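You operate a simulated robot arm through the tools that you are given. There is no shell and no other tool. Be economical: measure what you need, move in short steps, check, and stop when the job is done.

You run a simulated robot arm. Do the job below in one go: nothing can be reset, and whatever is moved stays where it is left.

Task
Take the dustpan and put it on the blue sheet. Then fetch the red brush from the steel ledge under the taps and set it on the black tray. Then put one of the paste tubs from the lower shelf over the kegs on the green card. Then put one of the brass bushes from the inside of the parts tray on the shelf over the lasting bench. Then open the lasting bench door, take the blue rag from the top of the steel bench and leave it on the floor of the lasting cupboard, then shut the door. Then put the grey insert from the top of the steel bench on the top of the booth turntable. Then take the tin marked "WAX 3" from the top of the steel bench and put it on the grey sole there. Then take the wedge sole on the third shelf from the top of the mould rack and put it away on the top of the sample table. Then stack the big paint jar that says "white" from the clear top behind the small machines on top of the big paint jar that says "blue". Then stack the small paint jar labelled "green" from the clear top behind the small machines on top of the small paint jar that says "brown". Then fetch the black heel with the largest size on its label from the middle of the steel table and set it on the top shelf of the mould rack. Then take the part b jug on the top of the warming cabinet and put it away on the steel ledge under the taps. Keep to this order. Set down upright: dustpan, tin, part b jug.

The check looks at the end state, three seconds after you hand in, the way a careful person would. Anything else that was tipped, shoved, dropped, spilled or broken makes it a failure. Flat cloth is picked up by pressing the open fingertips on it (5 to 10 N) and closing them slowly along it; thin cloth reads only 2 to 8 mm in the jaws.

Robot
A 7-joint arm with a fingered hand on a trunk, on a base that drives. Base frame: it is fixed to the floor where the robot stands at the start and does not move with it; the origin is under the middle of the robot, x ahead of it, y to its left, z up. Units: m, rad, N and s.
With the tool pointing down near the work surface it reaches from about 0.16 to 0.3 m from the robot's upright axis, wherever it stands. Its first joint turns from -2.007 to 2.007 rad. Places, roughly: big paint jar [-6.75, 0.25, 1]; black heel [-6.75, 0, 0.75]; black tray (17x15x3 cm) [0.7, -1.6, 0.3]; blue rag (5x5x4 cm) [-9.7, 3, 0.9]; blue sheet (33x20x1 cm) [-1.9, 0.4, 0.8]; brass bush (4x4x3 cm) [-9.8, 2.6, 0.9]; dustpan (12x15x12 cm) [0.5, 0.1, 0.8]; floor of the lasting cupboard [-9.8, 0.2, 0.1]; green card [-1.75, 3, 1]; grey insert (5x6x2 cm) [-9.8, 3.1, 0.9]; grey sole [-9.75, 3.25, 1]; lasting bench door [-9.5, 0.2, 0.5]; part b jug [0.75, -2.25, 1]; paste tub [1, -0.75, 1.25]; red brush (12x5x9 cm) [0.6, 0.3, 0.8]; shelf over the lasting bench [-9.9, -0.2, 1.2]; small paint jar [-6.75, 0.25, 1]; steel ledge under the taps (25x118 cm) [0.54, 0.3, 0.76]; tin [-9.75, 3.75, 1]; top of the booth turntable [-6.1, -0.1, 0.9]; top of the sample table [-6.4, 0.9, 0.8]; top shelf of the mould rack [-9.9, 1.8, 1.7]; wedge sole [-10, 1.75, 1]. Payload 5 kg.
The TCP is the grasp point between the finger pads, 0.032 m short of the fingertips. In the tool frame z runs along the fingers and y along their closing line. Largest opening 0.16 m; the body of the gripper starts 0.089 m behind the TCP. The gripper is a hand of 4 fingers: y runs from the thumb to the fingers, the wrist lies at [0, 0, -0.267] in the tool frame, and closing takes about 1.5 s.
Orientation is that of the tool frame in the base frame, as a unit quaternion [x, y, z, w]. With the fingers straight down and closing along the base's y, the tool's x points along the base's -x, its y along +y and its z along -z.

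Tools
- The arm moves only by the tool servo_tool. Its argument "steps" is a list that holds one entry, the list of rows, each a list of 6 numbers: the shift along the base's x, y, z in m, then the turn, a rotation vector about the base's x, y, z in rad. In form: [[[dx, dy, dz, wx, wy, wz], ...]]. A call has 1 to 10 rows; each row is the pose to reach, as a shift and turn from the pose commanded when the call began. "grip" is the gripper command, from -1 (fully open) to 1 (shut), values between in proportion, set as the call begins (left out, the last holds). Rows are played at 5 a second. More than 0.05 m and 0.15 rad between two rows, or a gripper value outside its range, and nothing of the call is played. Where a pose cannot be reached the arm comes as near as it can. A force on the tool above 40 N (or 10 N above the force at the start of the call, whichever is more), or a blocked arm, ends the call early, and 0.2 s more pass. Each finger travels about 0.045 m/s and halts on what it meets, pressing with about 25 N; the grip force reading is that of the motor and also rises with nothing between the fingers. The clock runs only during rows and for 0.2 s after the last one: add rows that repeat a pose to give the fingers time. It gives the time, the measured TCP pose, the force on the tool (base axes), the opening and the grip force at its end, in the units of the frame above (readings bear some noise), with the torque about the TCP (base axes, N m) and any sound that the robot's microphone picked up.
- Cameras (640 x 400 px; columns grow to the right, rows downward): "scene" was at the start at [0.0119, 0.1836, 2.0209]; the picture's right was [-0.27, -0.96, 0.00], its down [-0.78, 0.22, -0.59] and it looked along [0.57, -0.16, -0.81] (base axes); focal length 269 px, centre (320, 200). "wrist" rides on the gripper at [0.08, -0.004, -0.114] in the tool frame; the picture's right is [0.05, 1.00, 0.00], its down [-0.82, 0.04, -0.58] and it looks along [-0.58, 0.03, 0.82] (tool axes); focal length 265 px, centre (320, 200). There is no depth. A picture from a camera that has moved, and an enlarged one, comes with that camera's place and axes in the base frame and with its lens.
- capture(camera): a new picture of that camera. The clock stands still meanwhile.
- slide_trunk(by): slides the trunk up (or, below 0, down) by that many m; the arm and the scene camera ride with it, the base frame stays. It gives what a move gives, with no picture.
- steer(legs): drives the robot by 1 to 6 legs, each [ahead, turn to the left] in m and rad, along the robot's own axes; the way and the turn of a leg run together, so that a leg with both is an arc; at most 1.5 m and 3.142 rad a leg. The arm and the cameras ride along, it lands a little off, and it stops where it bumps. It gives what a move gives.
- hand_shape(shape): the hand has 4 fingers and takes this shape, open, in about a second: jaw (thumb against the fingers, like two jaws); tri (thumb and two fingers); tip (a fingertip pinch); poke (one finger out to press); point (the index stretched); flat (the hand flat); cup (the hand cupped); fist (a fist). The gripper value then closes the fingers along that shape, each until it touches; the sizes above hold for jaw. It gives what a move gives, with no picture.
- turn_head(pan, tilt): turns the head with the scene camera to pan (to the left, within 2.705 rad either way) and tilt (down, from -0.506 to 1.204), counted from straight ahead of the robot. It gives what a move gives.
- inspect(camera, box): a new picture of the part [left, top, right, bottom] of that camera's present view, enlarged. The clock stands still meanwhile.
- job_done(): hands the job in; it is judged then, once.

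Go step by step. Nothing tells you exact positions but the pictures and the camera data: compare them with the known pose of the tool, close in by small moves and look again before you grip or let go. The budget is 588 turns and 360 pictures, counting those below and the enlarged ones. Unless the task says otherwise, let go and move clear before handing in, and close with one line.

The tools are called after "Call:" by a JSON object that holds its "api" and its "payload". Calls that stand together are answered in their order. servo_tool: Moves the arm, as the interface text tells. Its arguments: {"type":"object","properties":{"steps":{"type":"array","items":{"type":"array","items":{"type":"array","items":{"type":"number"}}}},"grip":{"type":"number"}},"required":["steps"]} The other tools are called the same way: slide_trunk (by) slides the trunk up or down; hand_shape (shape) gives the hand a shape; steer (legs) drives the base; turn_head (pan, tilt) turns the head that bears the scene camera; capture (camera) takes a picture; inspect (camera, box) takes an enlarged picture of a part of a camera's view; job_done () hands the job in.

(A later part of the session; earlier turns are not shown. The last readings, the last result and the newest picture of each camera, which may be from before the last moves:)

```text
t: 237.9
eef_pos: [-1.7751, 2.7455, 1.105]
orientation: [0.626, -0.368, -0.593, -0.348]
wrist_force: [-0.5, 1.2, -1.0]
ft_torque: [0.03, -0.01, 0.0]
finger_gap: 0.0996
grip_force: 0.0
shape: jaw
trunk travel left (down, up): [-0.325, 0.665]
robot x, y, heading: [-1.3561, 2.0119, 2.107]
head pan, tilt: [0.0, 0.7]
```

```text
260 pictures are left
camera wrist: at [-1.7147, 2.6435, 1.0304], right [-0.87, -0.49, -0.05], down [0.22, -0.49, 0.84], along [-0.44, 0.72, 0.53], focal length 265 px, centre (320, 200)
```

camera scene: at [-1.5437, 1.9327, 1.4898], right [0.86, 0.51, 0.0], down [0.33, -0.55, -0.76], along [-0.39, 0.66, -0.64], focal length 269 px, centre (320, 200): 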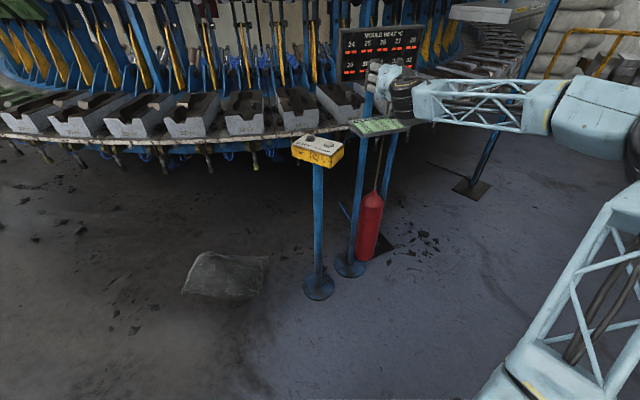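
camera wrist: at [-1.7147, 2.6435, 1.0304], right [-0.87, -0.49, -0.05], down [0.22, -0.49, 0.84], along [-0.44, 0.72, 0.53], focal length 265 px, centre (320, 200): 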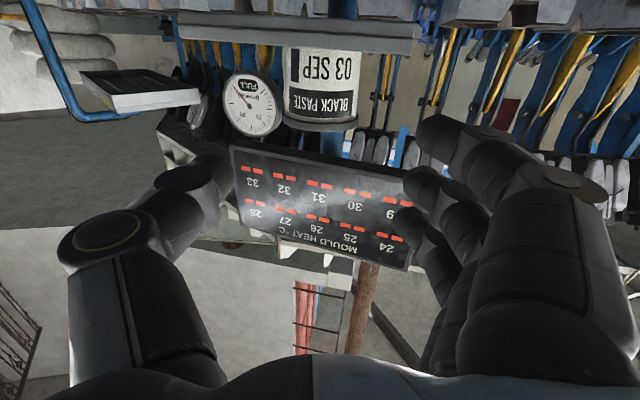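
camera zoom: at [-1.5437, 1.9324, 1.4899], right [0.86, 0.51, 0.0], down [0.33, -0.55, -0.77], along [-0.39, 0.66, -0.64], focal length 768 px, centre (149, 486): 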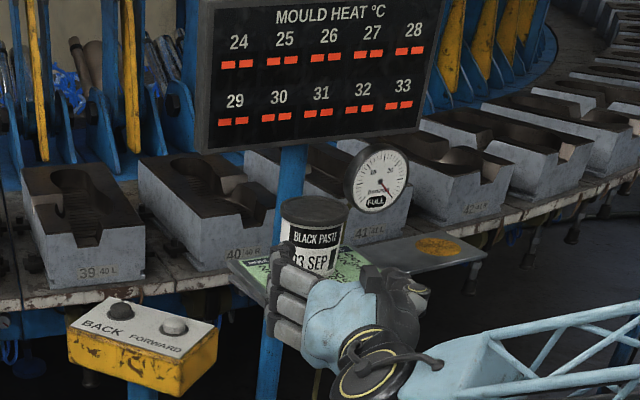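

The tub stands on the green card. Next is the brass bush far away at x≈-9.8; I'll back off, fold the hand down, and look across the hall.

Call:
{"api": "steer", "payload": {"legs": [[-0.5, 0]]}}

Call:
{"api": "servo_tool", "payload": {"steps": [[[0.005, -0.01, 0.02, -0.125, -0.074, 0], [0.01, -0.02, 0.04, -0.25, -0.148, 0], [0.015, -0.03, 0.06, -0.375, -0.222, 0], [0.02, -0.04, 0.08, -0.5, -0.296, 0], [0.025, -0.05, 0.09, -0.625, -0.37, 0], [0.03, -0.06, 0.1, -0.75, -0.444, 0], [0.035, -0.07, 0.1, -0.875, -0.518, 0], [0.04, -0.08, 0.1, -1.0, -0.592, 0], [0.045, -0.09, 0.1, -1.125, -0.666, 0], [0.05, -0.1, 0.1, -1.25, -0.74, 0]]], "grip": -1}}

Call:
{"api": "turn_head", "payload": {"pan": 0.9, "tilt": 0.25}}

Call:
{"api": "capture", "payload": {"camera": "scene"}}

```text
t: 240.8
eef_pos: [-1.5184, 2.3218, 1.103]
orientation: [0.624, -0.369, -0.593, -0.35]
wrist_force: [0.3, 0.9, -0.4]
ft_torque: [-0.02, 0.0, -0.03]
finger_gap: 0.0994
grip_force: 0.0
shape: jaw
trunk travel left (down, up): [-0.325, 0.665]
robot x, y, heading: [-1.1035, 1.585, 2.095]
head pan, tilt: [0.0, 0.7]
```

```text
t: 243.0
eef_pos: [-1.4681, 2.2212, 1.2043]
orientation: [0.868, -0.496, -0.02, -0.028]
wrist_force: [0.4, 0.3, 0.2]
ft_torque: [-0.01, 0.0, 0.01]
finger_gap: 0.1601
grip_force: 0.1
shape: jaw
out of reach, approached as far as the arm can: row 3, 4
trunk travel left (down, up): [-0.325, 0.665]
robot x, y, heading: [-1.1056, 1.5828, 2.095]
head pan, tilt: [0.0, 0.7]
```

```text
t: 244.2
eef_pos: [-1.4674, 2.2215, 1.205]
orientation: [0.867, -0.496, -0.022, -0.03]
wrist_force: [0.1, 0.2, -0.8]
ft_torque: [0.02, 0.04, -0.01]
finger_gap: 0.1598
grip_force: 0.0
shape: jaw
trunk travel left (down, up): [-0.325, 0.665]
robot x, y, heading: [-1.105, 1.5861, 2.097]
head pan, tilt: [0.901, 0.25]
```

```text
259 pictures are left
camera scene: at [-1.3436, 1.4464, 1.5307], right [0.14, 0.99, 0.0], down [0.24, -0.04, -0.97], along [-0.96, 0.14, -0.25], focal length 269 px, centre (320, 200)
```

scene: 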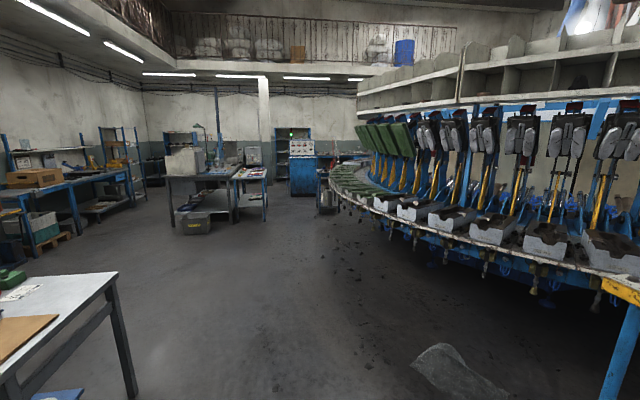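

The corridor at y≈1.4 between the cart and the carousel leads west. I'll drive along it in stages.

Call:
{"api": "steer", "payload": {"legs": [[0, 1.06], [1.5, 0], [1.5, 0], [0.6, 0]]}}

Call:
{"api": "turn_head", "payload": {"pan": 0.0, "tilt": 0.3}}

Call:
{"api": "capture", "payload": {"camera": "scene"}}

```text
t: 264.4
eef_pos: [-5.4094, 1.4394, 1.2049]
orientation: [0.999, 0.027, -0.034, -0.015]
wrist_force: [-0.7, 0.5, -0.1]
ft_torque: [0.03, 0.0, -0.03]
finger_gap: 0.1601
grip_force: 0.0
shape: jaw
trunk travel left (down, up): [-0.325, 0.665]
robot x, y, heading: [-4.6773, 1.4697, -3.089]
head pan, tilt: [0.901, 0.25]
```

```text
t: 265.6
eef_pos: [-5.4095, 1.4397, 1.2042]
orientation: [0.999, 0.027, -0.033, -0.015]
wrist_force: [0.8, 0.1, 0.7]
ft_torque: [0.03, -0.02, -0.02]
finger_gap: 0.1598
grip_force: 0.1
shape: jaw
trunk travel left (down, up): [-0.325, 0.665]
robot x, y, heading: [-4.6806, 1.4689, -3.09]
head pan, tilt: [0.0, 0.3]
```

```text
258 pictures are left
camera scene: at [-4.702, 1.2653, 1.526], right [-0.05, 1.0, 0.0], down [0.3, 0.02, -0.96], along [-0.95, -0.05, -0.3], focal length 269 px, centre (320, 200)
```

scene: 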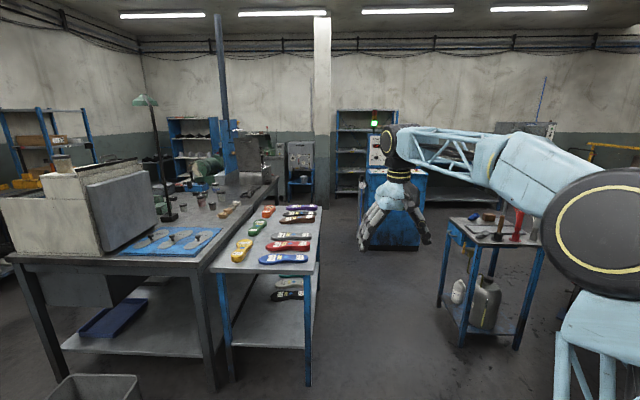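

A gap leads between the sample table's corner and the blue console. I'll raise the arm above everything and go to a waypoint before the gap.

Call:
{"api": "slide_trunk", "payload": {"by": 0.4}}

Call:
{"api": "steer", "payload": {"legs": [[0, -0.22], [0.95, 0], [0, 0.2], [1.0, 0]]}}

Call:
{"api": "turn_head", "payload": {"pan": 0.3, "tilt": 0.6}}

Call:
{"api": "capture", "payload": {"camera": "scene"}}

```text
t: 269.4
eef_pos: [-5.4105, 1.4392, 1.6042]
orientation: [0.999, 0.026, -0.034, -0.015]
wrist_force: [0.5, -0.8, -0.4]
ft_torque: [0.01, -0.03, 0.0]
finger_gap: 0.1599
grip_force: 0.2
shape: jaw
trunk travel left (down, up): [-0.725, 0.265]
robot x, y, heading: [-4.6827, 1.4682, -3.088]
head pan, tilt: [0.0, 0.3]
```

```text
t: 280.6
eef_pos: [-7.3294, 1.5635, 1.6042]
orientation: [0.999, 0.023, -0.033, -0.015]
wrist_force: [-0.6, -0.1, -0.7]
ft_torque: [0.01, 0.01, 0.0]
finger_gap: 0.1597
grip_force: 0.0
shape: jaw
trunk travel left (down, up): [-0.725, 0.265]
robot x, y, heading: [-6.6004, 1.5871, -3.098]
head pan, tilt: [0.0, 0.3]
```

```text
t: 281.4
eef_pos: [-7.3288, 1.5637, 1.6033]
orientation: [0.999, 0.024, -0.034, -0.015]
wrist_force: [-0.1, -0.6, 0.2]
ft_torque: [0.02, 0.0, 0.02]
finger_gap: 0.1599
grip_force: 0.0
shape: jaw
trunk travel left (down, up): [-0.725, 0.265]
robot x, y, heading: [-6.6008, 1.5862, -3.102]
head pan, tilt: [0.3, 0.6]
```

```text
257 pictures are left
camera scene: at [-6.6128, 1.3592, 1.8986], right [-0.34, 0.94, 0.0], down [0.53, 0.19, -0.83], along [-0.78, -0.28, -0.56], focal length 269 px, centre (320, 200)
```

scene: 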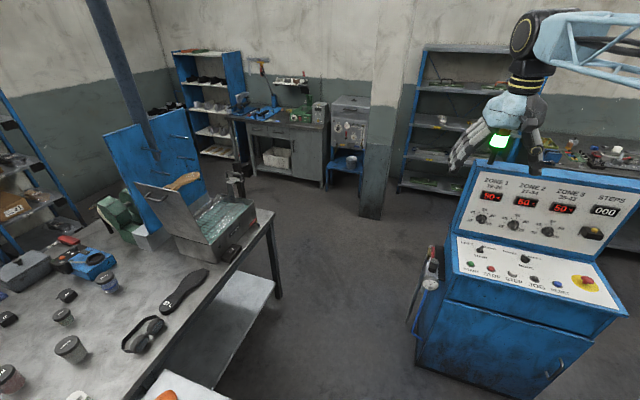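

The hand is close above the console's lamp; I'll raise fully, go a little further, then turn through the gap.

Call:
{"api": "slide_trunk", "payload": {"by": 0.25}}

Call:
{"api": "steer", "payload": {"legs": [[0.38, 0], [0, 0.8], [0.65, 0], [0, -0.8]]}}

Call:
{"api": "turn_head", "payload": {"pan": 0.0, "tilt": 0.5}}

Call:
{"api": "capture", "payload": {"camera": "scene"}}

```text
t: 284.0
eef_pos: [-7.3298, 1.5642, 1.8544]
orientation: [0.999, 0.023, -0.034, -0.015]
wrist_force: [0.4, -1.3, -0.4]
ft_torque: [0.01, 0.01, 0.0]
finger_gap: 0.1597
grip_force: 0.1
shape: jaw
trunk travel left (down, up): [-0.975, 0.015]
robot x, y, heading: [-6.5989, 1.5879, -3.097]
head pan, tilt: [0.3, 0.6]
```

```text
t: 294.0
eef_pos: [-8.1407, 1.0763, 1.8539]
orientation: [0.999, 0.019, -0.033, -0.015]
wrist_force: [0.8, 0.3, -0.1]
ft_torque: [0.0, -0.02, 0.01]
finger_gap: 0.1599
grip_force: 0.0
shape: jaw
trunk travel left (down, up): [-0.975, 0.015]
robot x, y, heading: [-7.4072, 1.0917, -3.108]
head pan, tilt: [0.3, 0.6]
```

```text
t: 294.8
eef_pos: [-8.1401, 1.0754, 1.854]
orientation: [0.999, 0.018, -0.033, -0.014]
wrist_force: [0.5, 0.4, 0.9]
ft_torque: [0.01, 0.02, 0.02]
finger_gap: 0.1599
grip_force: 0.0
shape: jaw
trunk travel left (down, up): [-0.975, 0.015]
robot x, y, heading: [-7.4113, 1.0941, -3.109]
head pan, tilt: [0.0, 0.499]
```

```text
256 pictures are left
camera scene: at [-7.433, 0.8894, 2.1575], right [-0.03, 1.0, 0.0], down [0.48, 0.02, -0.88], along [-0.88, -0.03, -0.48], focal length 269 px, centre (320, 200)
```

scene: 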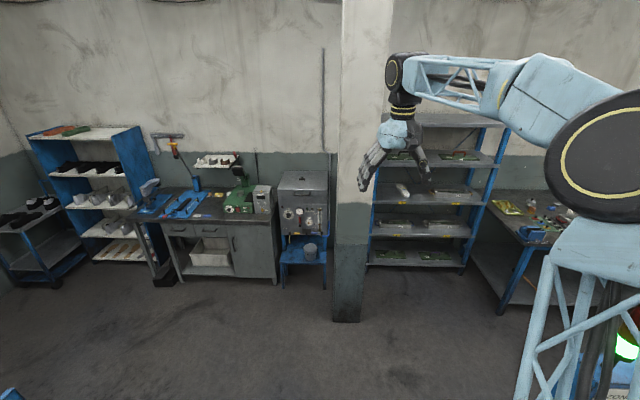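

I'll retract the arm and check the console's depth on my right before turning past it.

Call:
{"api": "servo_tool", "payload": {"steps": [[[0.05, 0, 0, 0, 0, 0], [0.1, 0, 0, 0, 0, 0], [0.15, 0, 0, 0, 0, 0], [0.2, 0, 0, 0, 0, 0], [0.25, 0, 0, 0, 0, 0], [0.28, 0, 0, 0, 0, 0]]]}}

Call:
{"api": "steer", "payload": {"legs": [[0.6, 0]]}}

Call:
{"api": "turn_head", "payload": {"pan": -1.2, "tilt": 0.7}}

Call:
{"api": "capture", "payload": {"camera": "scene"}}

Call:
{"api": "turn_head", "payload": {"pan": -0.4, "tilt": 0.6}}

Call:
{"api": "capture", "payload": {"camera": "scene"}}

```text
t: 296.2
eef_pos: [-7.8567, 1.0762, 1.8547]
orientation: [0.999, 0.018, -0.033, -0.015]
wrist_force: [0.9, -0.2, 0.1]
ft_torque: [0.01, 0.04, 0.0]
finger_gap: 0.1596
grip_force: 0.2
shape: jaw
trunk travel left (down, up): [-0.975, 0.015]
robot x, y, heading: [-7.4108, 1.093, -3.112]
head pan, tilt: [0.0, 0.499]
```

```text
t: 299.6
eef_pos: [-8.4561, 1.0662, 1.8538]
orientation: [0.999, 0.013, -0.032, -0.015]
wrist_force: [0.2, 0.1, 0.0]
ft_torque: [-0.04, 0.01, 0.01]
finger_gap: 0.1597
grip_force: 0.0
shape: jaw
trunk travel left (down, up): [-0.975, 0.015]
robot x, y, heading: [-8.0059, 1.0795, -3.117]
head pan, tilt: [0.0, 0.499]
```

```text
t: 301.0
eef_pos: [-8.454, 1.0659, 1.8548]
orientation: [0.999, 0.013, -0.034, -0.015]
wrist_force: [0.8, -0.1, 0.1]
ft_torque: [-0.01, -0.01, 0.05]
finger_gap: 0.1602
grip_force: 0.1
shape: jaw
trunk travel left (down, up): [-0.975, 0.015]
robot x, y, heading: [-8.0053, 1.0763, -3.122]
head pan, tilt: [-1.201, 0.7]
```

```text
255 pictures are left
camera scene: at [-8.0055, 0.9329, 2.1468], right [0.65, 0.76, 0.0], down [0.44, -0.38, -0.81], along [-0.62, 0.53, -0.58], focal length 269 px, centre (320, 200)
```

scene: 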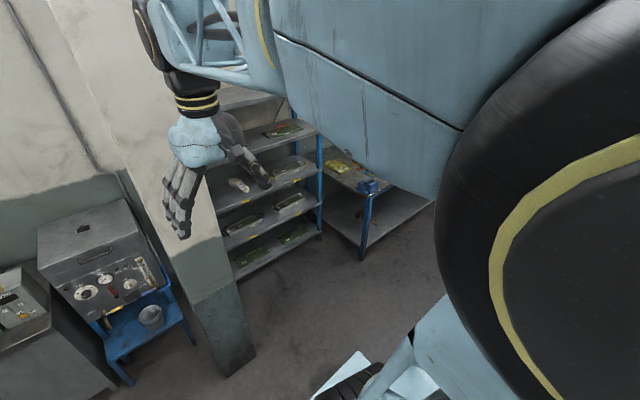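

```text
t: 302.1
eef_pos: [-8.4554, 1.0676, 1.854]
orientation: [0.999, 0.013, -0.033, -0.015]
wrist_force: [-0.5, 0.1, -0.5]
ft_torque: [-0.02, -0.02, 0.0]
finger_gap: 0.1601
grip_force: 0.1
shape: jaw
trunk travel left (down, up): [-0.975, 0.015]
robot x, y, heading: [-8.0035, 1.0753, -3.119]
head pan, tilt: [-0.4, 0.6]
```

```text
254 pictures are left
camera scene: at [-8.0209, 0.9092, 2.1485], right [0.37, 0.93, 0.0], down [0.52, -0.21, -0.82], along [-0.77, 0.31, -0.57], focal length 269 px, centre (320, 200)
```

scene: 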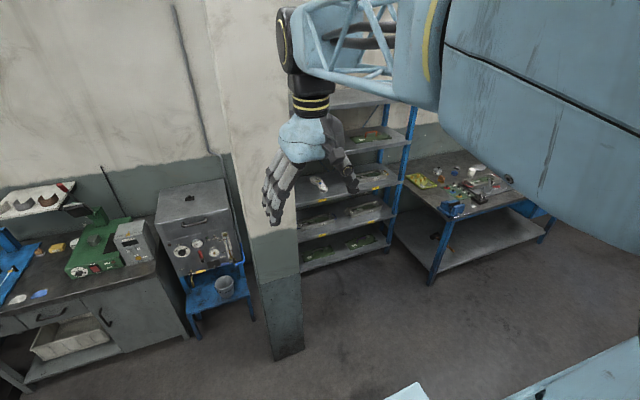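

The pillar's face is at x≈-9.09. I'll go a bit ahead, then turn up toward the steel bench.

Call:
{"api": "steer", "payload": {"legs": [[0.35, 0], [0, -1.38], [1.45, 0], [0, 1.36]]}}

Call:
{"api": "turn_head", "payload": {"pan": 0.0, "tilt": 0.7}}

Call:
{"api": "capture", "payload": {"camera": "scene"}}

```text
t: 318.1
eef_pos: [-9.1095, 2.4512, 1.8541]
orientation: [0.999, 0.0, -0.033, -0.015]
wrist_force: [0.4, 0.3, -0.1]
ft_torque: [0.0, 0.02, 0.01]
finger_gap: 0.1599
grip_force: 0.0
shape: jaw
trunk travel left (down, up): [-0.975, 0.015]
robot x, y, heading: [-8.6557, 2.4489, 3.138]
head pan, tilt: [-0.4, 0.6]
```

```text
t: 319.0
eef_pos: [-9.1083, 2.4508, 1.855]
orientation: [0.999, 0.0, -0.032, -0.015]
wrist_force: [-0.4, 0.3, 0.1]
ft_torque: [-0.03, 0.03, -0.01]
finger_gap: 0.1598
grip_force: 0.0
shape: jaw
trunk travel left (down, up): [-0.975, 0.015]
robot x, y, heading: [-8.6596, 2.4492, 3.133]
head pan, tilt: [0.0, 0.7]
```

```text
253 pictures are left
camera scene: at [-8.6826, 2.2469, 2.1399], right [0.01, 1.0, 0.0], down [0.64, 0.0, -0.77], along [-0.77, 0.01, -0.64], focal length 269 px, centre (320, 200)
```

scene: 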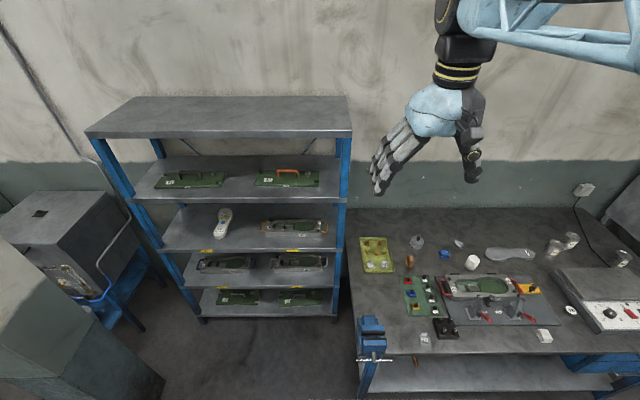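

Call:
{"api": "inspect", "payload": {"camera": "scene", "box": [340, 215, 500, 345]}}

Call:
{"api": "inspect", "payload": {"camera": "scene", "box": [470, 200, 640, 340]}}

```text
3.08 times, centred on (420, 280) of scene
camera zoom: at [-8.6826, 2.2469, 2.1399], right [0.01, 1.0, 0.0], down [0.64, 0.0, -0.77], along [-0.77, 0.01, -0.64], focal length 827 px, centre (12, -46)
```

zoom: 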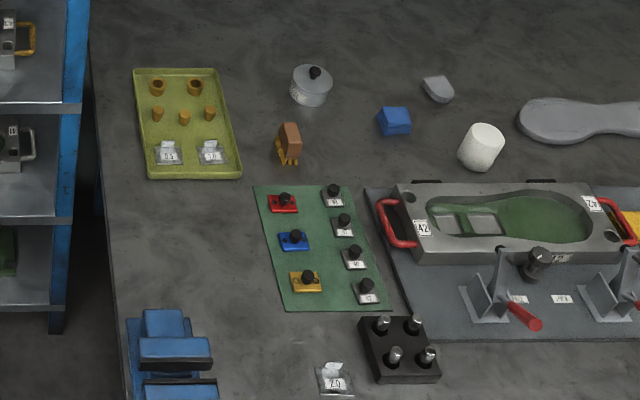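

```text
2.86 times, centred on (555, 270) of scene
camera zoom: at [-8.6826, 2.2469, 2.1399], right [0.01, 1.0, 0.0], down [0.64, 0.0, -0.77], along [-0.77, 0.01, -0.64], focal length 768 px, centre (-351, 0)
```

zoom: 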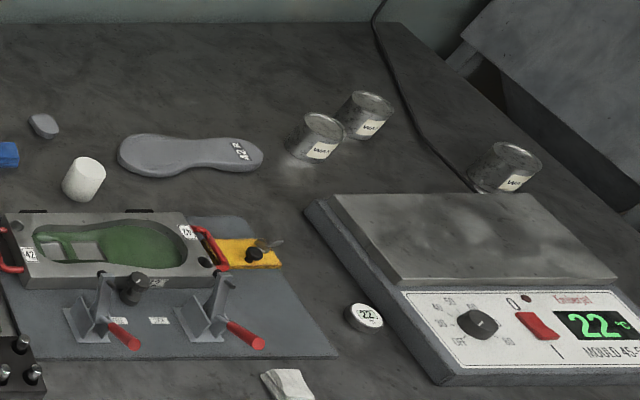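

The parts tray holds two ring-shaped brass bushes near its back (about (-9.74, 2.54) and (-9.74, 2.61)) and smaller pins. I'll lower toward bench height, drive up and get a wrist view.

Call:
{"api": "slide_trunk", "payload": {"by": -0.4}}

Call:
{"api": "slide_trunk", "payload": {"by": -0.2}}

Call:
{"api": "steer", "payload": {"legs": [[0.15, 0]]}}

Call:
{"api": "servo_tool", "payload": {"steps": [[[-0.04, 0.02, 0, 0, 0, 0], [-0.08, 0.04, 0, 0, 0, 0], [-0.12, 0.06, 0, 0, 0, 0], [-0.16, 0.08, 0, 0, 0, 0], [-0.2, 0.1, 0, 0, 0, 0], [-0.24, 0.12, 0, 0, 0, 0], [-0.28, 0.14, 0, 0, 0, 0], [-0.32, 0.15, 0, 0, 0, 0], [-0.36, 0.16, 0, 0, 0, 0], [-0.4, 0.16, 0, 0, 0, 0]]]}}

Call:
{"api": "capture", "payload": {"camera": "wrist"}}

Call:
{"api": "capture", "payload": {"camera": "scene"}}

```text
t: 322.8
eef_pos: [-9.1094, 2.4503, 1.4545]
orientation: [0.999, -0.001, -0.034, -0.016]
wrist_force: [-0.1, -1.1, -0.2]
ft_torque: [0.03, -0.03, -0.02]
finger_gap: 0.1599
grip_force: 0.0
shape: jaw
trunk travel left (down, up): [-0.575, 0.415]
robot x, y, heading: [-8.6563, 2.447, 3.135]
head pan, tilt: [0.0, 0.7]
```

```text
t: 325.0
eef_pos: [-9.1142, 2.4521, 1.2431]
orientation: [1.0, 0.0, -0.019, -0.013]
wrist_force: [-0.1, -0.2, -0.2]
ft_torque: [0.0, 0.02, -0.05]
finger_gap: 0.1601
grip_force: 0.0
shape: jaw
trunk travel left (down, up): [-0.375, 0.615]
robot x, y, heading: [-8.6564, 2.4479, 3.137]
head pan, tilt: [0.0, 0.7]
```

```text
t: 326.4
eef_pos: [-9.2639, 2.4533, 1.2423]
orientation: [1.0, -0.001, -0.019, -0.012]
wrist_force: [-0.4, 0.9, -0.4]
ft_torque: [0.0, -0.04, -0.02]
finger_gap: 0.1598
grip_force: 0.0
shape: jaw
trunk travel left (down, up): [-0.375, 0.615]
robot x, y, heading: [-8.8055, 2.4525, 3.134]
head pan, tilt: [0.0, 0.7]
```

```text
t: 328.6
eef_pos: [-9.6671, 2.6131, 1.2407]
orientation: [1.0, -0.001, -0.019, -0.013]
wrist_force: [1.0, 0.0, -0.9]
ft_torque: [-0.03, -0.03, -0.02]
finger_gap: 0.1598
grip_force: 0.1
shape: jaw
trunk travel left (down, up): [-0.375, 0.615]
robot x, y, heading: [-8.8075, 2.4497, 3.133]
head pan, tilt: [0.0, 0.7]
```

```text
250 pictures are left
camera wrist: at [-9.5833, 2.6132, 1.3525], right [0.05, -1.0, -0.03], down [-0.79, -0.05, 0.61], along [-0.61, -0.01, -0.8], focal length 265 px, centre (320, 200)
```

wrist: 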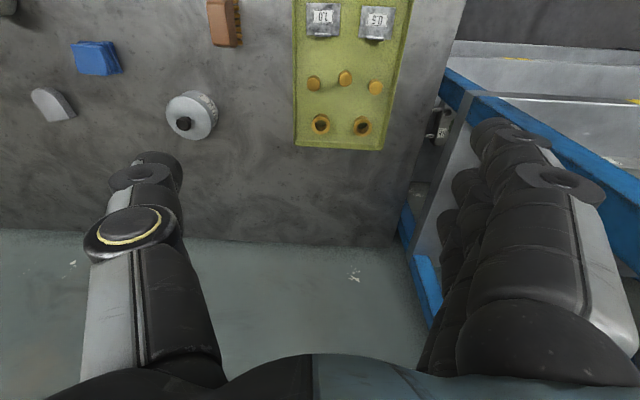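

```text
249 pictures are left
camera scene: at [-8.8331, 2.2482, 1.5397], right [0.01, 1.0, 0.0], down [0.65, 0.0, -0.76], along [-0.76, 0.01, -0.65], focal length 269 px, centre (320, 200)
```

scene: 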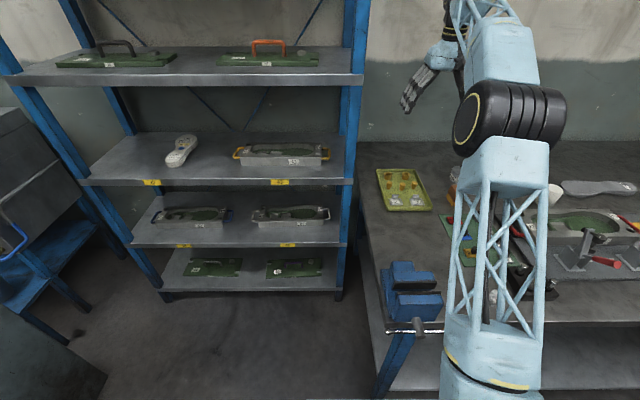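

The arm reaches with the tool vertical. I'll try the fingertip-pinch shape, which should fit better inside the small tray.

Call:
{"api": "hand_shape", "payload": {"shape": "tip"}}

Call:
{"api": "capture", "payload": {"camera": "wrist"}}

Call:
{"api": "servo_tool", "payload": {"steps": [[[0, 0, 0, 0, 0, 0.1], [0, 0, 0, 0, 0, 0.1], [0, 0, 0, 0, 0, 0.1], [0, 0, 0, 0, 0, 0.1], [0, 0, 0, 0, 0, 0.1], [0, 0, 0, 0, 0, 0.1], [0, 0, 0, 0, 0, 0.1], [0, 0, 0, 0, 0, 0.1]]], "grip": 1}}

Call:
{"api": "capture", "payload": {"camera": "wrist"}}

```text
t: 329.5
eef_pos: [-9.6657, 2.6125, 1.2418]
orientation: [1.0, -0.001, -0.019, -0.012]
wrist_force: [-0.8, -0.5, 0.0]
ft_torque: [0.02, 0.0, -0.02]
finger_gap: 0.1601
grip_force: 0.0
shape: tip
trunk travel left (down, up): [-0.375, 0.615]
robot x, y, heading: [-8.8053, 2.4521, 3.13]
head pan, tilt: [0.0, 0.7]
```

```text
248 pictures are left
camera wrist: at [-9.5816, 2.6125, 1.354], right [0.05, -1.0, -0.03], down [-0.79, -0.06, 0.61], along [-0.61, -0.01, -0.79], focal length 265 px, centre (320, 200)
```

wrist: 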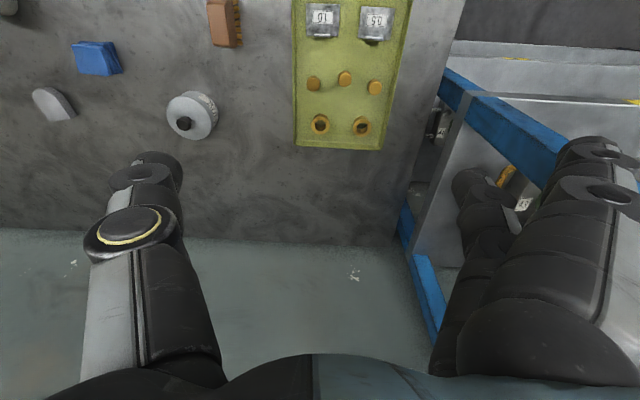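

```text
t: 331.3
eef_pos: [-9.6652, 2.6129, 1.2426]
orientation: [0.999, 0.05, -0.019, -0.011]
wrist_force: [-0.4, -0.1, -0.4]
ft_torque: [0.02, -0.02, 0.0]
finger_gap: 0.0
grip_force: 0.0
shape: tip
trunk travel left (down, up): [-0.375, 0.615]
robot x, y, heading: [-8.8051, 2.4501, 3.136]
head pan, tilt: [0.0, 0.7]
```

```text
247 pictures are left
camera wrist: at [-9.5819, 2.6218, 1.3546], right [0.15, -0.99, -0.03], down [-0.78, -0.13, 0.61], along [-0.6, -0.07, -0.79], focal length 265 px, centre (320, 200)
```

wrist: 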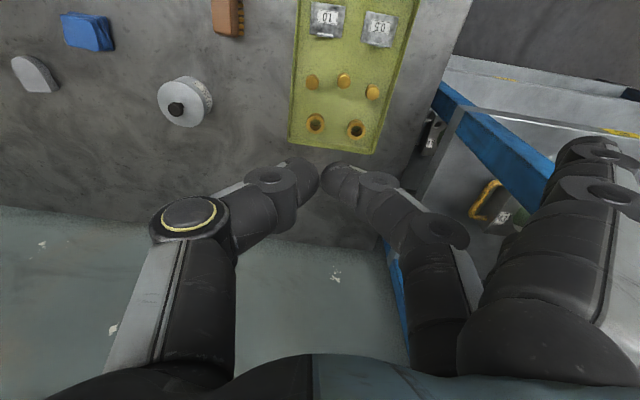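

The pinch uses thumb and one finger with the rest held out. There is more room along x, so I'll rotate the hand 90° with the spare fingers toward the wall.

Call:
{"api": "servo_tool", "payload": {"steps": [[[-0.01, 0, 0, 0, 0, -0.15], [-0.02, 0, 0, 0, 0, -0.3], [-0.03, 0, 0, 0, 0, -0.45], [-0.04, 0, 0, 0, 0, -0.6], [-0.05, 0, 0, 0, 0, -0.75], [-0.06, 0, 0, 0, 0, -0.9], [-0.07, 0, 0, 0, 0, -1.05], [-0.08, 0, 0, 0, 0, -1.2], [-0.085, 0, 0, 0, 0, -1.35], [-0.085, 0, 0, 0, 0, -1.5]]], "grip": 0.1}}

Call:
{"api": "capture", "payload": {"camera": "wrist"}}

Call:
{"api": "capture", "payload": {"camera": "scene"}}

```text
t: 333.5
eef_pos: [-9.6916, 2.5968, 1.2276]
orientation: [0.784, -0.62, -0.009, -0.022]
wrist_force: [0.9, -0.9, 0.4]
ft_torque: [0.06, 0.14, 0.06]
finger_gap: 0.0723
grip_force: 0.0
shape: tip
out of reach, approached as far as the arm can: row 3, 4, 5, 6, 7, 8, 9, 10
trunk travel left (down, up): [-0.375, 0.615]
robot x, y, heading: [-8.8061, 2.4511, 3.131]
head pan, tilt: [0.0, 0.7]
```

```text
246 pictures are left
camera wrist: at [-9.6705, 2.5138, 1.3388], right [-0.96, -0.28, -0.03], down [-0.24, 0.76, 0.61], along [-0.15, 0.59, -0.79], focal length 265 px, centre (320, 200)
```

wrist: 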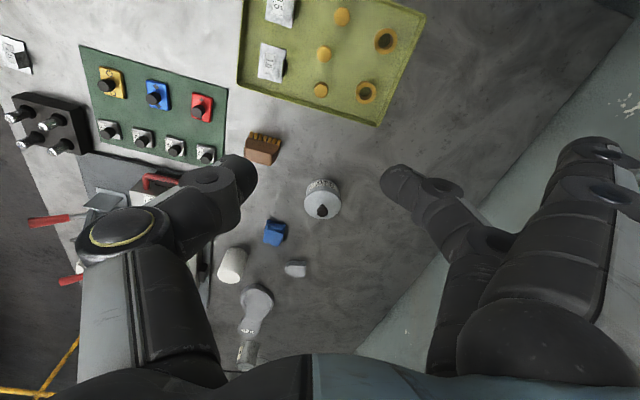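

```text
245 pictures are left
camera scene: at [-8.8303, 2.2469, 1.5396], right [0.01, 1.0, 0.0], down [0.64, 0.0, -0.76], along [-0.76, 0.01, -0.64], focal length 269 px, centre (320, 200)
```

scene: 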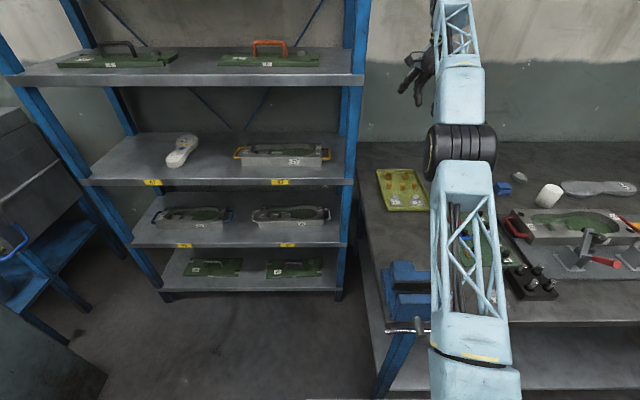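

The wrist is high relative to the shoulder; lowering the arm should extend the reach. I'll lower with the arm, then finish the rotation and centring.

Call:
{"api": "servo_tool", "payload": {"steps": [[[0, 0.005, -0.04, 0, 0, -0.02], [0, 0.01, -0.08, 0, 0, -0.05], [0, 0.015, -0.12, 0, 0, -0.1], [0, 0.018, -0.16, 0, 0, -0.15], [-0.03, 0.018, -0.185, 0, 0, -0.2], [-0.06, 0.018, -0.185, 0, 0, -0.22]]]}}

Call:
{"api": "capture", "payload": {"camera": "wrist"}}

```text
t: 334.9
eef_pos: [-9.7558, 2.6169, 1.0404]
orientation: [0.712, -0.702, -0.004, -0.023]
wrist_force: [-0.2, 0.0, -0.5]
ft_torque: [0.01, -0.02, -0.03]
finger_gap: 0.0719
grip_force: 0.0
shape: tip
trunk travel left (down, up): [-0.375, 0.615]
robot x, y, heading: [-8.807, 2.449, 3.137]
head pan, tilt: [0.0, 0.7]
```

```text
244 pictures are left
camera wrist: at [-9.7549, 2.5318, 1.1522], right [-1.0, -0.06, -0.03], down [-0.07, 0.79, 0.61], along [-0.02, 0.61, -0.79], focal length 265 px, centre (320, 200)
```

wrist: 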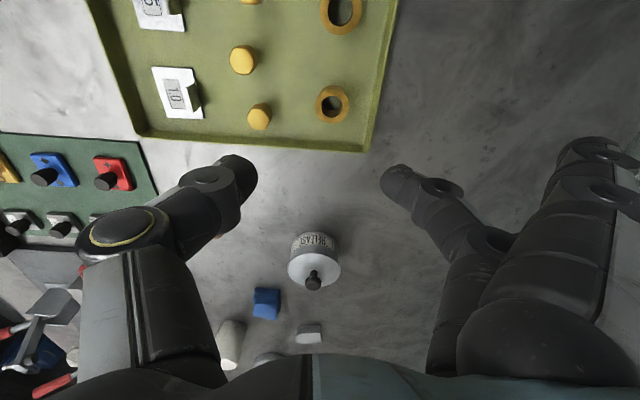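

The bush is at about (-9.764, 2.607). I'll centre, narrow the pinch, and go down partway.

Call:
{"api": "servo_tool", "payload": {"steps": [[[-0.008, -0.01, 0, 0, 0, 0], [-0.008, -0.01, -0.02, 0, 0, 0], [-0.008, -0.01, -0.05, 0, 0, 0], [-0.008, -0.01, -0.065, 0, 0, 0]]], "grip": 0.28}}

Call:
{"api": "capture", "payload": {"camera": "wrist"}}

```text
t: 335.9
eef_pos: [-9.7642, 2.6089, 0.976]
orientation: [0.712, -0.702, -0.006, -0.022]
wrist_force: [0.2, -0.3, -0.1]
ft_torque: [0.0, 0.0, 0.02]
finger_gap: 0.0582
grip_force: 0.0
shape: tip
trunk travel left (down, up): [-0.375, 0.615]
robot x, y, heading: [-8.8046, 2.4488, 3.135]
head pan, tilt: [0.0, 0.7]
```

```text
243 pictures are left
camera wrist: at [-9.7619, 2.5231, 1.0877], right [-1.0, -0.06, -0.03], down [-0.07, 0.79, 0.61], along [-0.02, 0.61, -0.79], focal length 265 px, centre (320, 200)
```

wrist: 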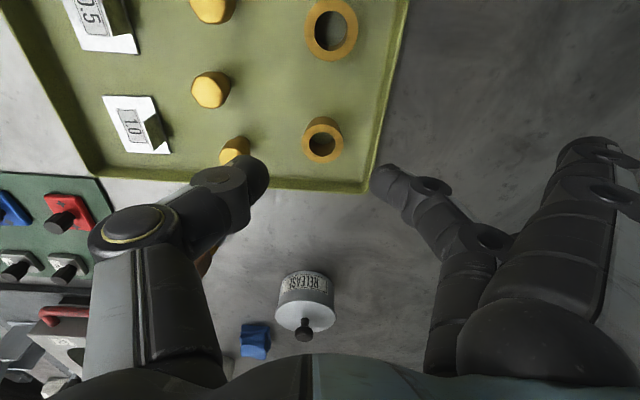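

A pin sits just where the thumb would go, so I'll turn the hand about 0.6 rad so the thumb goes down diagonally between pin and wall.

Call:
{"api": "servo_tool", "payload": {"steps": [[[0, -0.003, 0.01, 0, 0, 0.13], [0, -0.003, 0.01, 0, 0, 0.26], [0, -0.003, 0.01, 0, 0, 0.39], [0, -0.003, 0.01, 0, 0, 0.52], [0, -0.003, 0.01, 0, 0, 0.64]]], "grip": 0.33}}

Call:
{"api": "capture", "payload": {"camera": "wrist"}}

```text
t: 337.1
eef_pos: [-9.7637, 2.6057, 0.9869]
orientation: [0.897, -0.442, -0.012, -0.02]
wrist_force: [-0.5, 0.7, 0.0]
ft_torque: [-0.02, -0.02, -0.04]
finger_gap: 0.0542
grip_force: 0.0
shape: tip
trunk travel left (down, up): [-0.375, 0.615]
robot x, y, heading: [-8.8068, 2.4509, 3.132]
head pan, tilt: [0.0, 0.7]
```

```text
242 pictures are left
camera wrist: at [-9.711, 2.5384, 1.0985], right [-0.76, -0.65, -0.03], down [-0.53, 0.59, 0.61], along [-0.38, 0.48, -0.79], focal length 265 px, centre (320, 200)
```

wrist: 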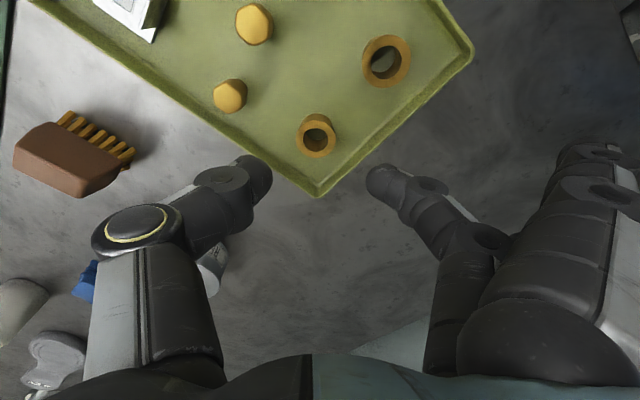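

Call:
{"api": "servo_tool", "payload": {"steps": [[[0.008, -0.005, 0, 0, 0, 0], [0.008, -0.005, -0.02, 0, 0, 0], [0.008, -0.005, -0.035, 0, 0, 0], [0.008, -0.005, -0.042, 0, 0, 0]]]}}

Call:
{"api": "capture", "payload": {"camera": "wrist"}}

```text
t: 338.1
eef_pos: [-9.755, 2.6003, 0.9431]
orientation: [0.897, -0.442, -0.012, -0.02]
wrist_force: [0.5, 0.2, 0.6]
ft_torque: [-0.02, 0.0, -0.05]
finger_gap: 0.0542
grip_force: 0.1
shape: tip
trunk travel left (down, up): [-0.375, 0.615]
robot x, y, heading: [-8.8049, 2.4506, 3.134]
head pan, tilt: [0.0, 0.7]
```

```text
241 pictures are left
camera wrist: at [-9.7033, 2.5335, 1.0557], right [-0.76, -0.65, -0.03], down [-0.53, 0.59, 0.61], along [-0.38, 0.48, -0.79], focal length 265 px, centre (320, 200)
```

wrist: 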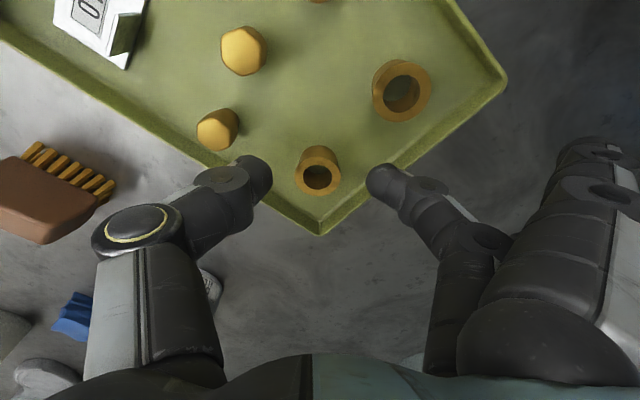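

The bush is centred between the tips, which are already below its top. Closing.

Call:
{"api": "servo_tool", "payload": {"steps": [[[0, 0, -0.003, 0, 0, 0], [0, 0, -0.003, 0, 0, 0], [0, 0, -0.003, 0, 0, 0], [0, 0, -0.003, 0, 0, 0], [0, 0, -0.003, 0, 0, 0], [0, 0, -0.003, 0, 0, 0]]], "grip": 1}}

Call:
{"api": "capture", "payload": {"camera": "wrist"}}

```text
t: 339.5
eef_pos: [-9.7548, 2.6005, 0.9407]
orientation: [0.897, -0.442, -0.012, -0.02]
wrist_force: [-0.5, 0.7, -0.2]
ft_torque: [0.02, 0.01, 0.01]
finger_gap: 0.0001
grip_force: 25.2
shape: tip
trunk travel left (down, up): [-0.375, 0.615]
robot x, y, heading: [-8.8048, 2.4521, 3.141]
head pan, tilt: [0.0, 0.7]
```

```text
240 pictures are left
camera wrist: at [-9.7031, 2.5334, 1.0527], right [-0.76, -0.65, -0.03], down [-0.53, 0.59, 0.61], along [-0.38, 0.48, -0.79], focal length 265 px, centre (320, 200)
```

wrist: 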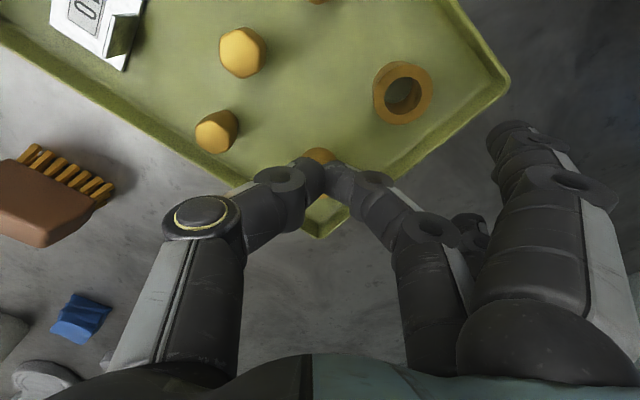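

The tips closed just above the bush, so its top is lower (about z 0.91). I'll reopen, correct slightly, and go 2 cm lower.

Call:
{"api": "servo_tool", "payload": {"steps": [[[0, 0, 0, 0, 0, 0], [0, 0, 0, 0, 0, 0], [0, 0, 0, 0, 0, 0], [-0.004, 0.005, 0, 0, 0, 0], [-0.004, 0.005, -0.008, 0, 0, 0], [-0.004, 0.005, -0.014, 0, 0, 0], [-0.004, 0.005, -0.018, 0, 0, 0]]], "grip": 0.33}}

Call:
{"api": "capture", "payload": {"camera": "wrist"}}

```text
t: 341.1
eef_pos: [-9.7594, 2.6059, 0.9234]
orientation: [0.896, -0.443, -0.012, -0.019]
wrist_force: [0.9, -0.7, -0.4]
ft_torque: [-0.01, 0.01, 0.02]
finger_gap: 0.0534
grip_force: 0.0
shape: tip
trunk travel left (down, up): [-0.375, 0.615]
robot x, y, heading: [-8.8068, 2.449, 3.13]
head pan, tilt: [0.0, 0.7]
```

```text
239 pictures are left
camera wrist: at [-9.7073, 2.538, 1.0345], right [-0.76, -0.65, -0.03], down [-0.53, 0.59, 0.61], along [-0.38, 0.48, -0.79], focal length 265 px, centre (320, 200)
```

wrist: 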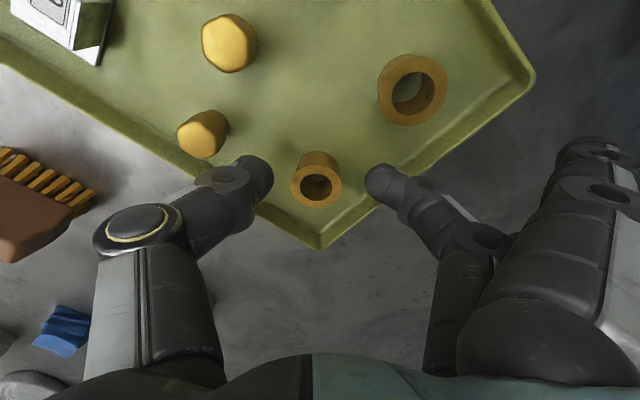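

Call:
{"api": "servo_tool", "payload": {"steps": [[[0, 0, -0.002, 0, 0, 0], [0, 0, -0.004, 0, 0, 0], [0, 0, -0.004, 0, 0, 0], [0, 0, -0.004, 0, 0, 0], [0, 0, -0.004, 0, 0, 0], [0, 0, -0.004, 0, 0, 0]]], "grip": 1}}

Call:
{"api": "capture", "payload": {"camera": "wrist"}}

```text
t: 342.5
eef_pos: [-9.759, 2.605, 0.9195]
orientation: [0.896, -0.443, -0.012, -0.019]
wrist_force: [-0.1, -1.8, 6.4]
ft_torque: [0.02, -0.04, -0.07]
finger_gap: 0.0208
grip_force: 25.0
shape: tip
trunk travel left (down, up): [-0.375, 0.615]
robot x, y, heading: [-8.8077, 2.4505, 3.134]
head pan, tilt: [0.0, 0.7]
```

```text
238 pictures are left
camera wrist: at [-9.7071, 2.5381, 1.0314], right [-0.76, -0.65, -0.03], down [-0.53, 0.59, 0.61], along [-0.38, 0.48, -0.79], focal length 265 px, centre (320, 200)
```

wrist: 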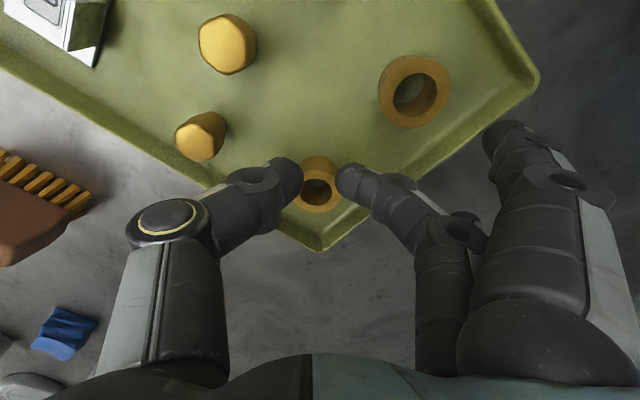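

Gripped (25 N, about 2 cm). I'll lift it and check.

Call:
{"api": "servo_tool", "payload": {"steps": [[[0, 0, 0.02, 0, 0, 0], [0, 0, 0.05, 0, 0, 0], [0, 0, 0.09, 0, 0, 0], [0, 0, 0.13, 0, 0, 0], [0.03, 0, 0.16, 0, 0, 0]]]}}

Call:
{"api": "capture", "payload": {"camera": "wrist"}}

```text
t: 343.7
eef_pos: [-9.7263, 2.6049, 1.0784]
orientation: [0.896, -0.443, -0.012, -0.019]
wrist_force: [0.6, -1.0, -0.7]
ft_torque: [0.0, -0.02, 0.0]
finger_gap: 0.0137
grip_force: 24.6
shape: tip
trunk travel left (down, up): [-0.375, 0.615]
robot x, y, heading: [-8.8058, 2.4501, 3.136]
head pan, tilt: [0.0, 0.7]
```

```text
237 pictures are left
camera wrist: at [-9.6747, 2.5378, 1.1907], right [-0.76, -0.65, -0.03], down [-0.53, 0.59, 0.61], along [-0.38, 0.48, -0.79], focal length 265 px, centre (320, 200)
```

wrist: 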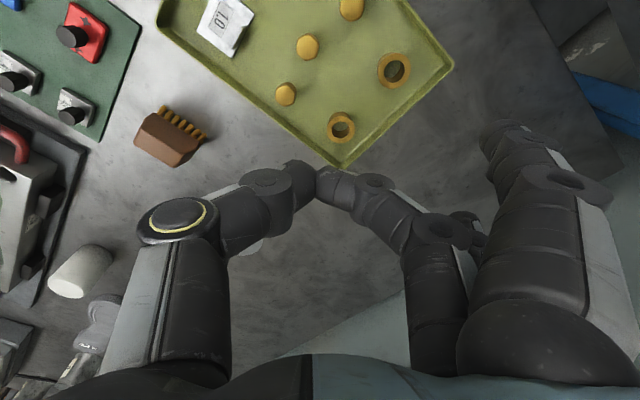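

It slipped out because the pinch was off-axis. The other bush at about (-9.76, 2.54) has more room around it, so I'll go for that one.

Call:
{"api": "servo_tool", "payload": {"steps": [[[-0.01, -0.03, 0, 0, 0, 0], [-0.02, -0.055, -0.02, 0, 0, 0], [-0.03, -0.064, -0.05, 0, 0, 0], [-0.033, -0.064, -0.08, 0, 0, 0]]], "grip": 0.3}}

Call:
{"api": "capture", "payload": {"camera": "wrist"}}

```text
t: 344.7
eef_pos: [-9.7615, 2.5417, 0.9983]
orientation: [0.896, -0.443, -0.012, -0.019]
wrist_force: [-0.7, -0.5, -0.8]
ft_torque: [0.02, -0.04, -0.03]
finger_gap: 0.0556
grip_force: 0.1
shape: tip
trunk travel left (down, up): [-0.375, 0.615]
robot x, y, heading: [-8.8086, 2.4484, 3.135]
head pan, tilt: [0.0, 0.7]
```

```text
236 pictures are left
camera wrist: at [-9.7096, 2.4739, 1.1098], right [-0.76, -0.65, -0.03], down [-0.53, 0.6, 0.61], along [-0.38, 0.48, -0.79], focal length 265 px, centre (320, 200)
```

wrist: 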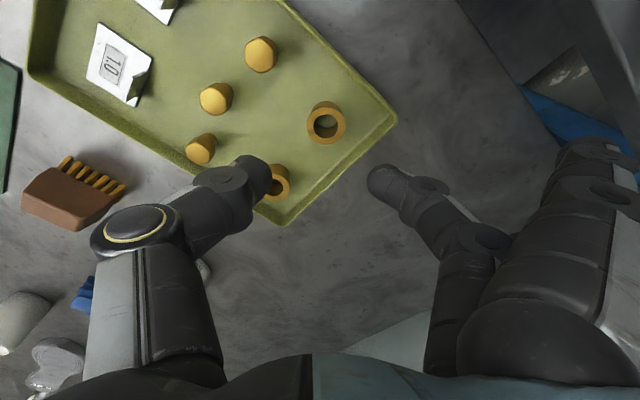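

Call:
{"api": "servo_tool", "payload": {"steps": [[[0.004, -0.008, -0.01, 0, 0, 0], [0.004, -0.008, -0.035, 0, 0, 0], [0.004, -0.008, -0.055, 0, 0, 0], [0.004, -0.008, -0.06, 0, 0, 0]]]}}

Call:
{"api": "capture", "payload": {"camera": "wrist"}}

```text
t: 345.7
eef_pos: [-9.7583, 2.534, 0.9383]
orientation: [0.896, -0.443, -0.012, -0.019]
wrist_force: [0.3, 0.9, 0.0]
ft_torque: [-0.02, 0.01, 0.0]
finger_gap: 0.0556
grip_force: 0.2
shape: tip
trunk travel left (down, up): [-0.375, 0.615]
robot x, y, heading: [-8.8061, 2.451, 3.136]
head pan, tilt: [0.0, 0.7]
```

```text
235 pictures are left
camera wrist: at [-9.7062, 2.4666, 1.05], right [-0.76, -0.65, -0.03], down [-0.53, 0.59, 0.61], along [-0.38, 0.48, -0.79], focal length 265 px, centre (320, 200)
```

wrist: 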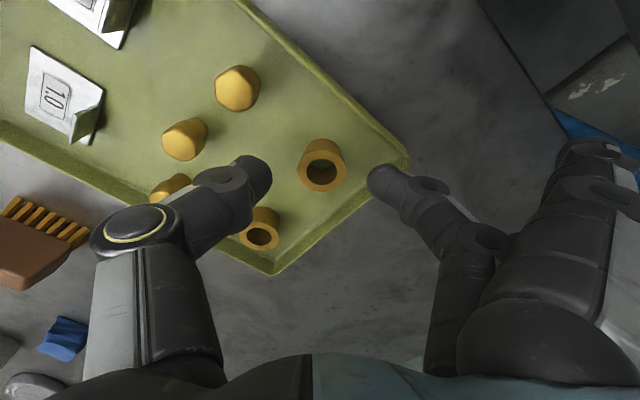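

The bush's hole centre matches the tool axis. I'll go 1 cm lower, staying off the tray floor this time, and close.

Call:
{"api": "servo_tool", "payload": {"steps": [[[0, 0, -0.006, 0, 0, 0], [0, 0, -0.011, 0, 0, 0], [0, 0, -0.011, 0, 0, 0]]]}}

Call:
{"api": "servo_tool", "payload": {"steps": [[[0, 0, 0, 0, 0, 0], [0, 0, 0, 0, 0, 0], [0, 0, 0, 0, 0, 0], [0, 0, 0, 0, 0, 0], [0, 0, 0, 0, 0, 0], [0, 0, 0, 0, 0, 0], [0, 0, 0, 0, 0, 0]]], "grip": 1}}

Call:
{"api": "inspect", "payload": {"camera": "wrist", "box": [220, 100, 420, 260]}}

```text
t: 346.5
eef_pos: [-9.7585, 2.5337, 0.9291]
orientation: [0.897, -0.442, -0.012, -0.02]
wrist_force: [-0.3, 0.3, -0.6]
ft_torque: [0.05, 0.04, -0.01]
finger_gap: 0.0555
grip_force: 0.0
shape: tip
trunk travel left (down, up): [-0.375, 0.615]
robot x, y, heading: [-8.8062, 2.454, 3.134]
head pan, tilt: [0.0, 0.7]
```

```text
t: 348.1
eef_pos: [-9.7587, 2.5334, 0.9291]
orientation: [0.896, -0.442, -0.012, -0.02]
wrist_force: [-0.1, -0.3, 0.2]
ft_torque: [0.0, -0.03, 0.01]
finger_gap: 0.0019
grip_force: 25.4
shape: tip
trunk travel left (down, up): [-0.375, 0.615]
robot x, y, heading: [-8.8082, 2.4514, 3.137]
head pan, tilt: [0.0, 0.7]
```

```text
2.50 times, centred on (320, 180) of wrist
camera zoom: at [-9.7064, 2.4663, 1.0405], right [-0.76, -0.65, -0.03], down [-0.53, 0.59, 0.61], along [-0.38, 0.48, -0.79], focal length 664 px, centre (320, 250)
```

zoom: 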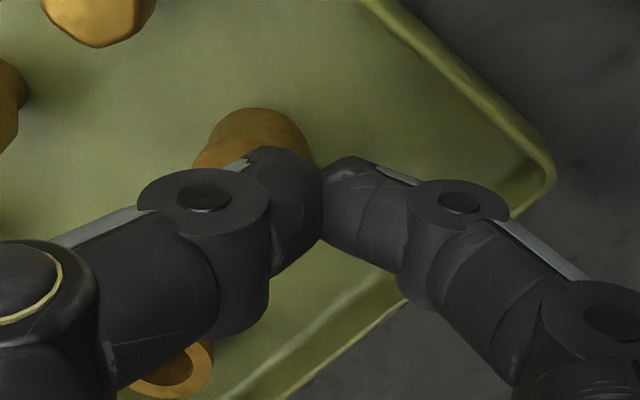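

The tips again closed above the bush, so its top must be below z≈0.90. I'll reopen and look again.

Call:
{"api": "servo_tool", "payload": {"steps": [[[0, 0, 0, 0, 0, 0], [0, 0, 0, 0, 0, 0], [0, 0, 0, 0, 0, 0], [0, 0, 0.02, 0, 0, 0], [0, 0, 0.02, 0, 0, 0]]], "grip": 0.25}}

Call:
{"api": "capture", "payload": {"camera": "wrist"}}

```text
t: 349.3
eef_pos: [-9.7568, 2.5337, 0.9492]
orientation: [0.896, -0.443, -0.012, -0.02]
wrist_force: [0.9, 0.4, 0.2]
ft_torque: [0.02, 0.02, 0.02]
finger_gap: 0.0595
grip_force: 0.1
shape: tip
trunk travel left (down, up): [-0.375, 0.615]
robot x, y, heading: [-8.8091, 2.4538, 3.137]
head pan, tilt: [0.0, 0.7]
```

```text
233 pictures are left
camera wrist: at [-9.7053, 2.4667, 1.0606], right [-0.76, -0.65, -0.03], down [-0.53, 0.59, 0.61], along [-0.38, 0.48, -0.79], focal length 265 px, centre (320, 200)
```

wrist: 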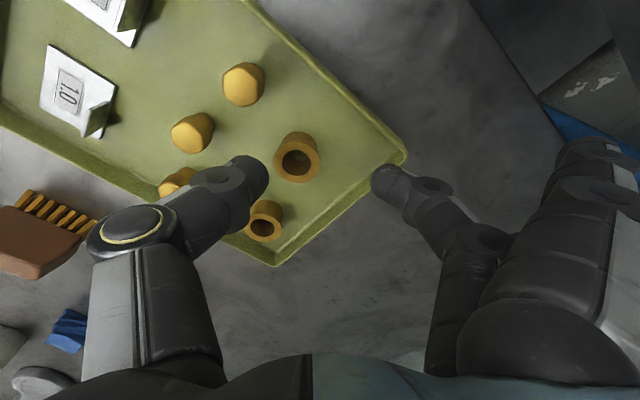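

Call:
{"api": "servo_tool", "payload": {"steps": [[[0.004, 0.009, 0, 0, 0, 0], [0.008, 0.018, 0, 0, 0, 0], [0.008, 0.018, -0.015, 0, 0, 0], [0.008, 0.018, -0.03, 0, 0, 0], [0.008, 0.018, -0.037, 0, 0, 0]]]}}

Call:
{"api": "capture", "payload": {"camera": "wrist"}}

```text
t: 350.5
eef_pos: [-9.7495, 2.5526, 0.9119]
orientation: [0.896, -0.443, -0.012, -0.019]
wrist_force: [-0.1, -0.8, -1.2]
ft_torque: [-0.01, 0.02, -0.01]
finger_gap: 0.0593
grip_force: 0.1
shape: tip
trunk travel left (down, up): [-0.375, 0.615]
robot x, y, heading: [-8.8086, 2.4517, 3.132]
head pan, tilt: [0.0, 0.7]
```

```text
232 pictures are left
camera wrist: at [-9.6982, 2.4856, 1.0234], right [-0.76, -0.65, -0.03], down [-0.53, 0.6, 0.61], along [-0.38, 0.48, -0.79], focal length 265 px, centre (320, 200)
```

wrist: 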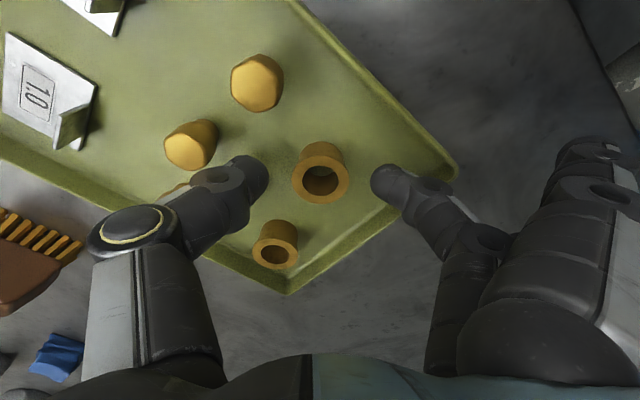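

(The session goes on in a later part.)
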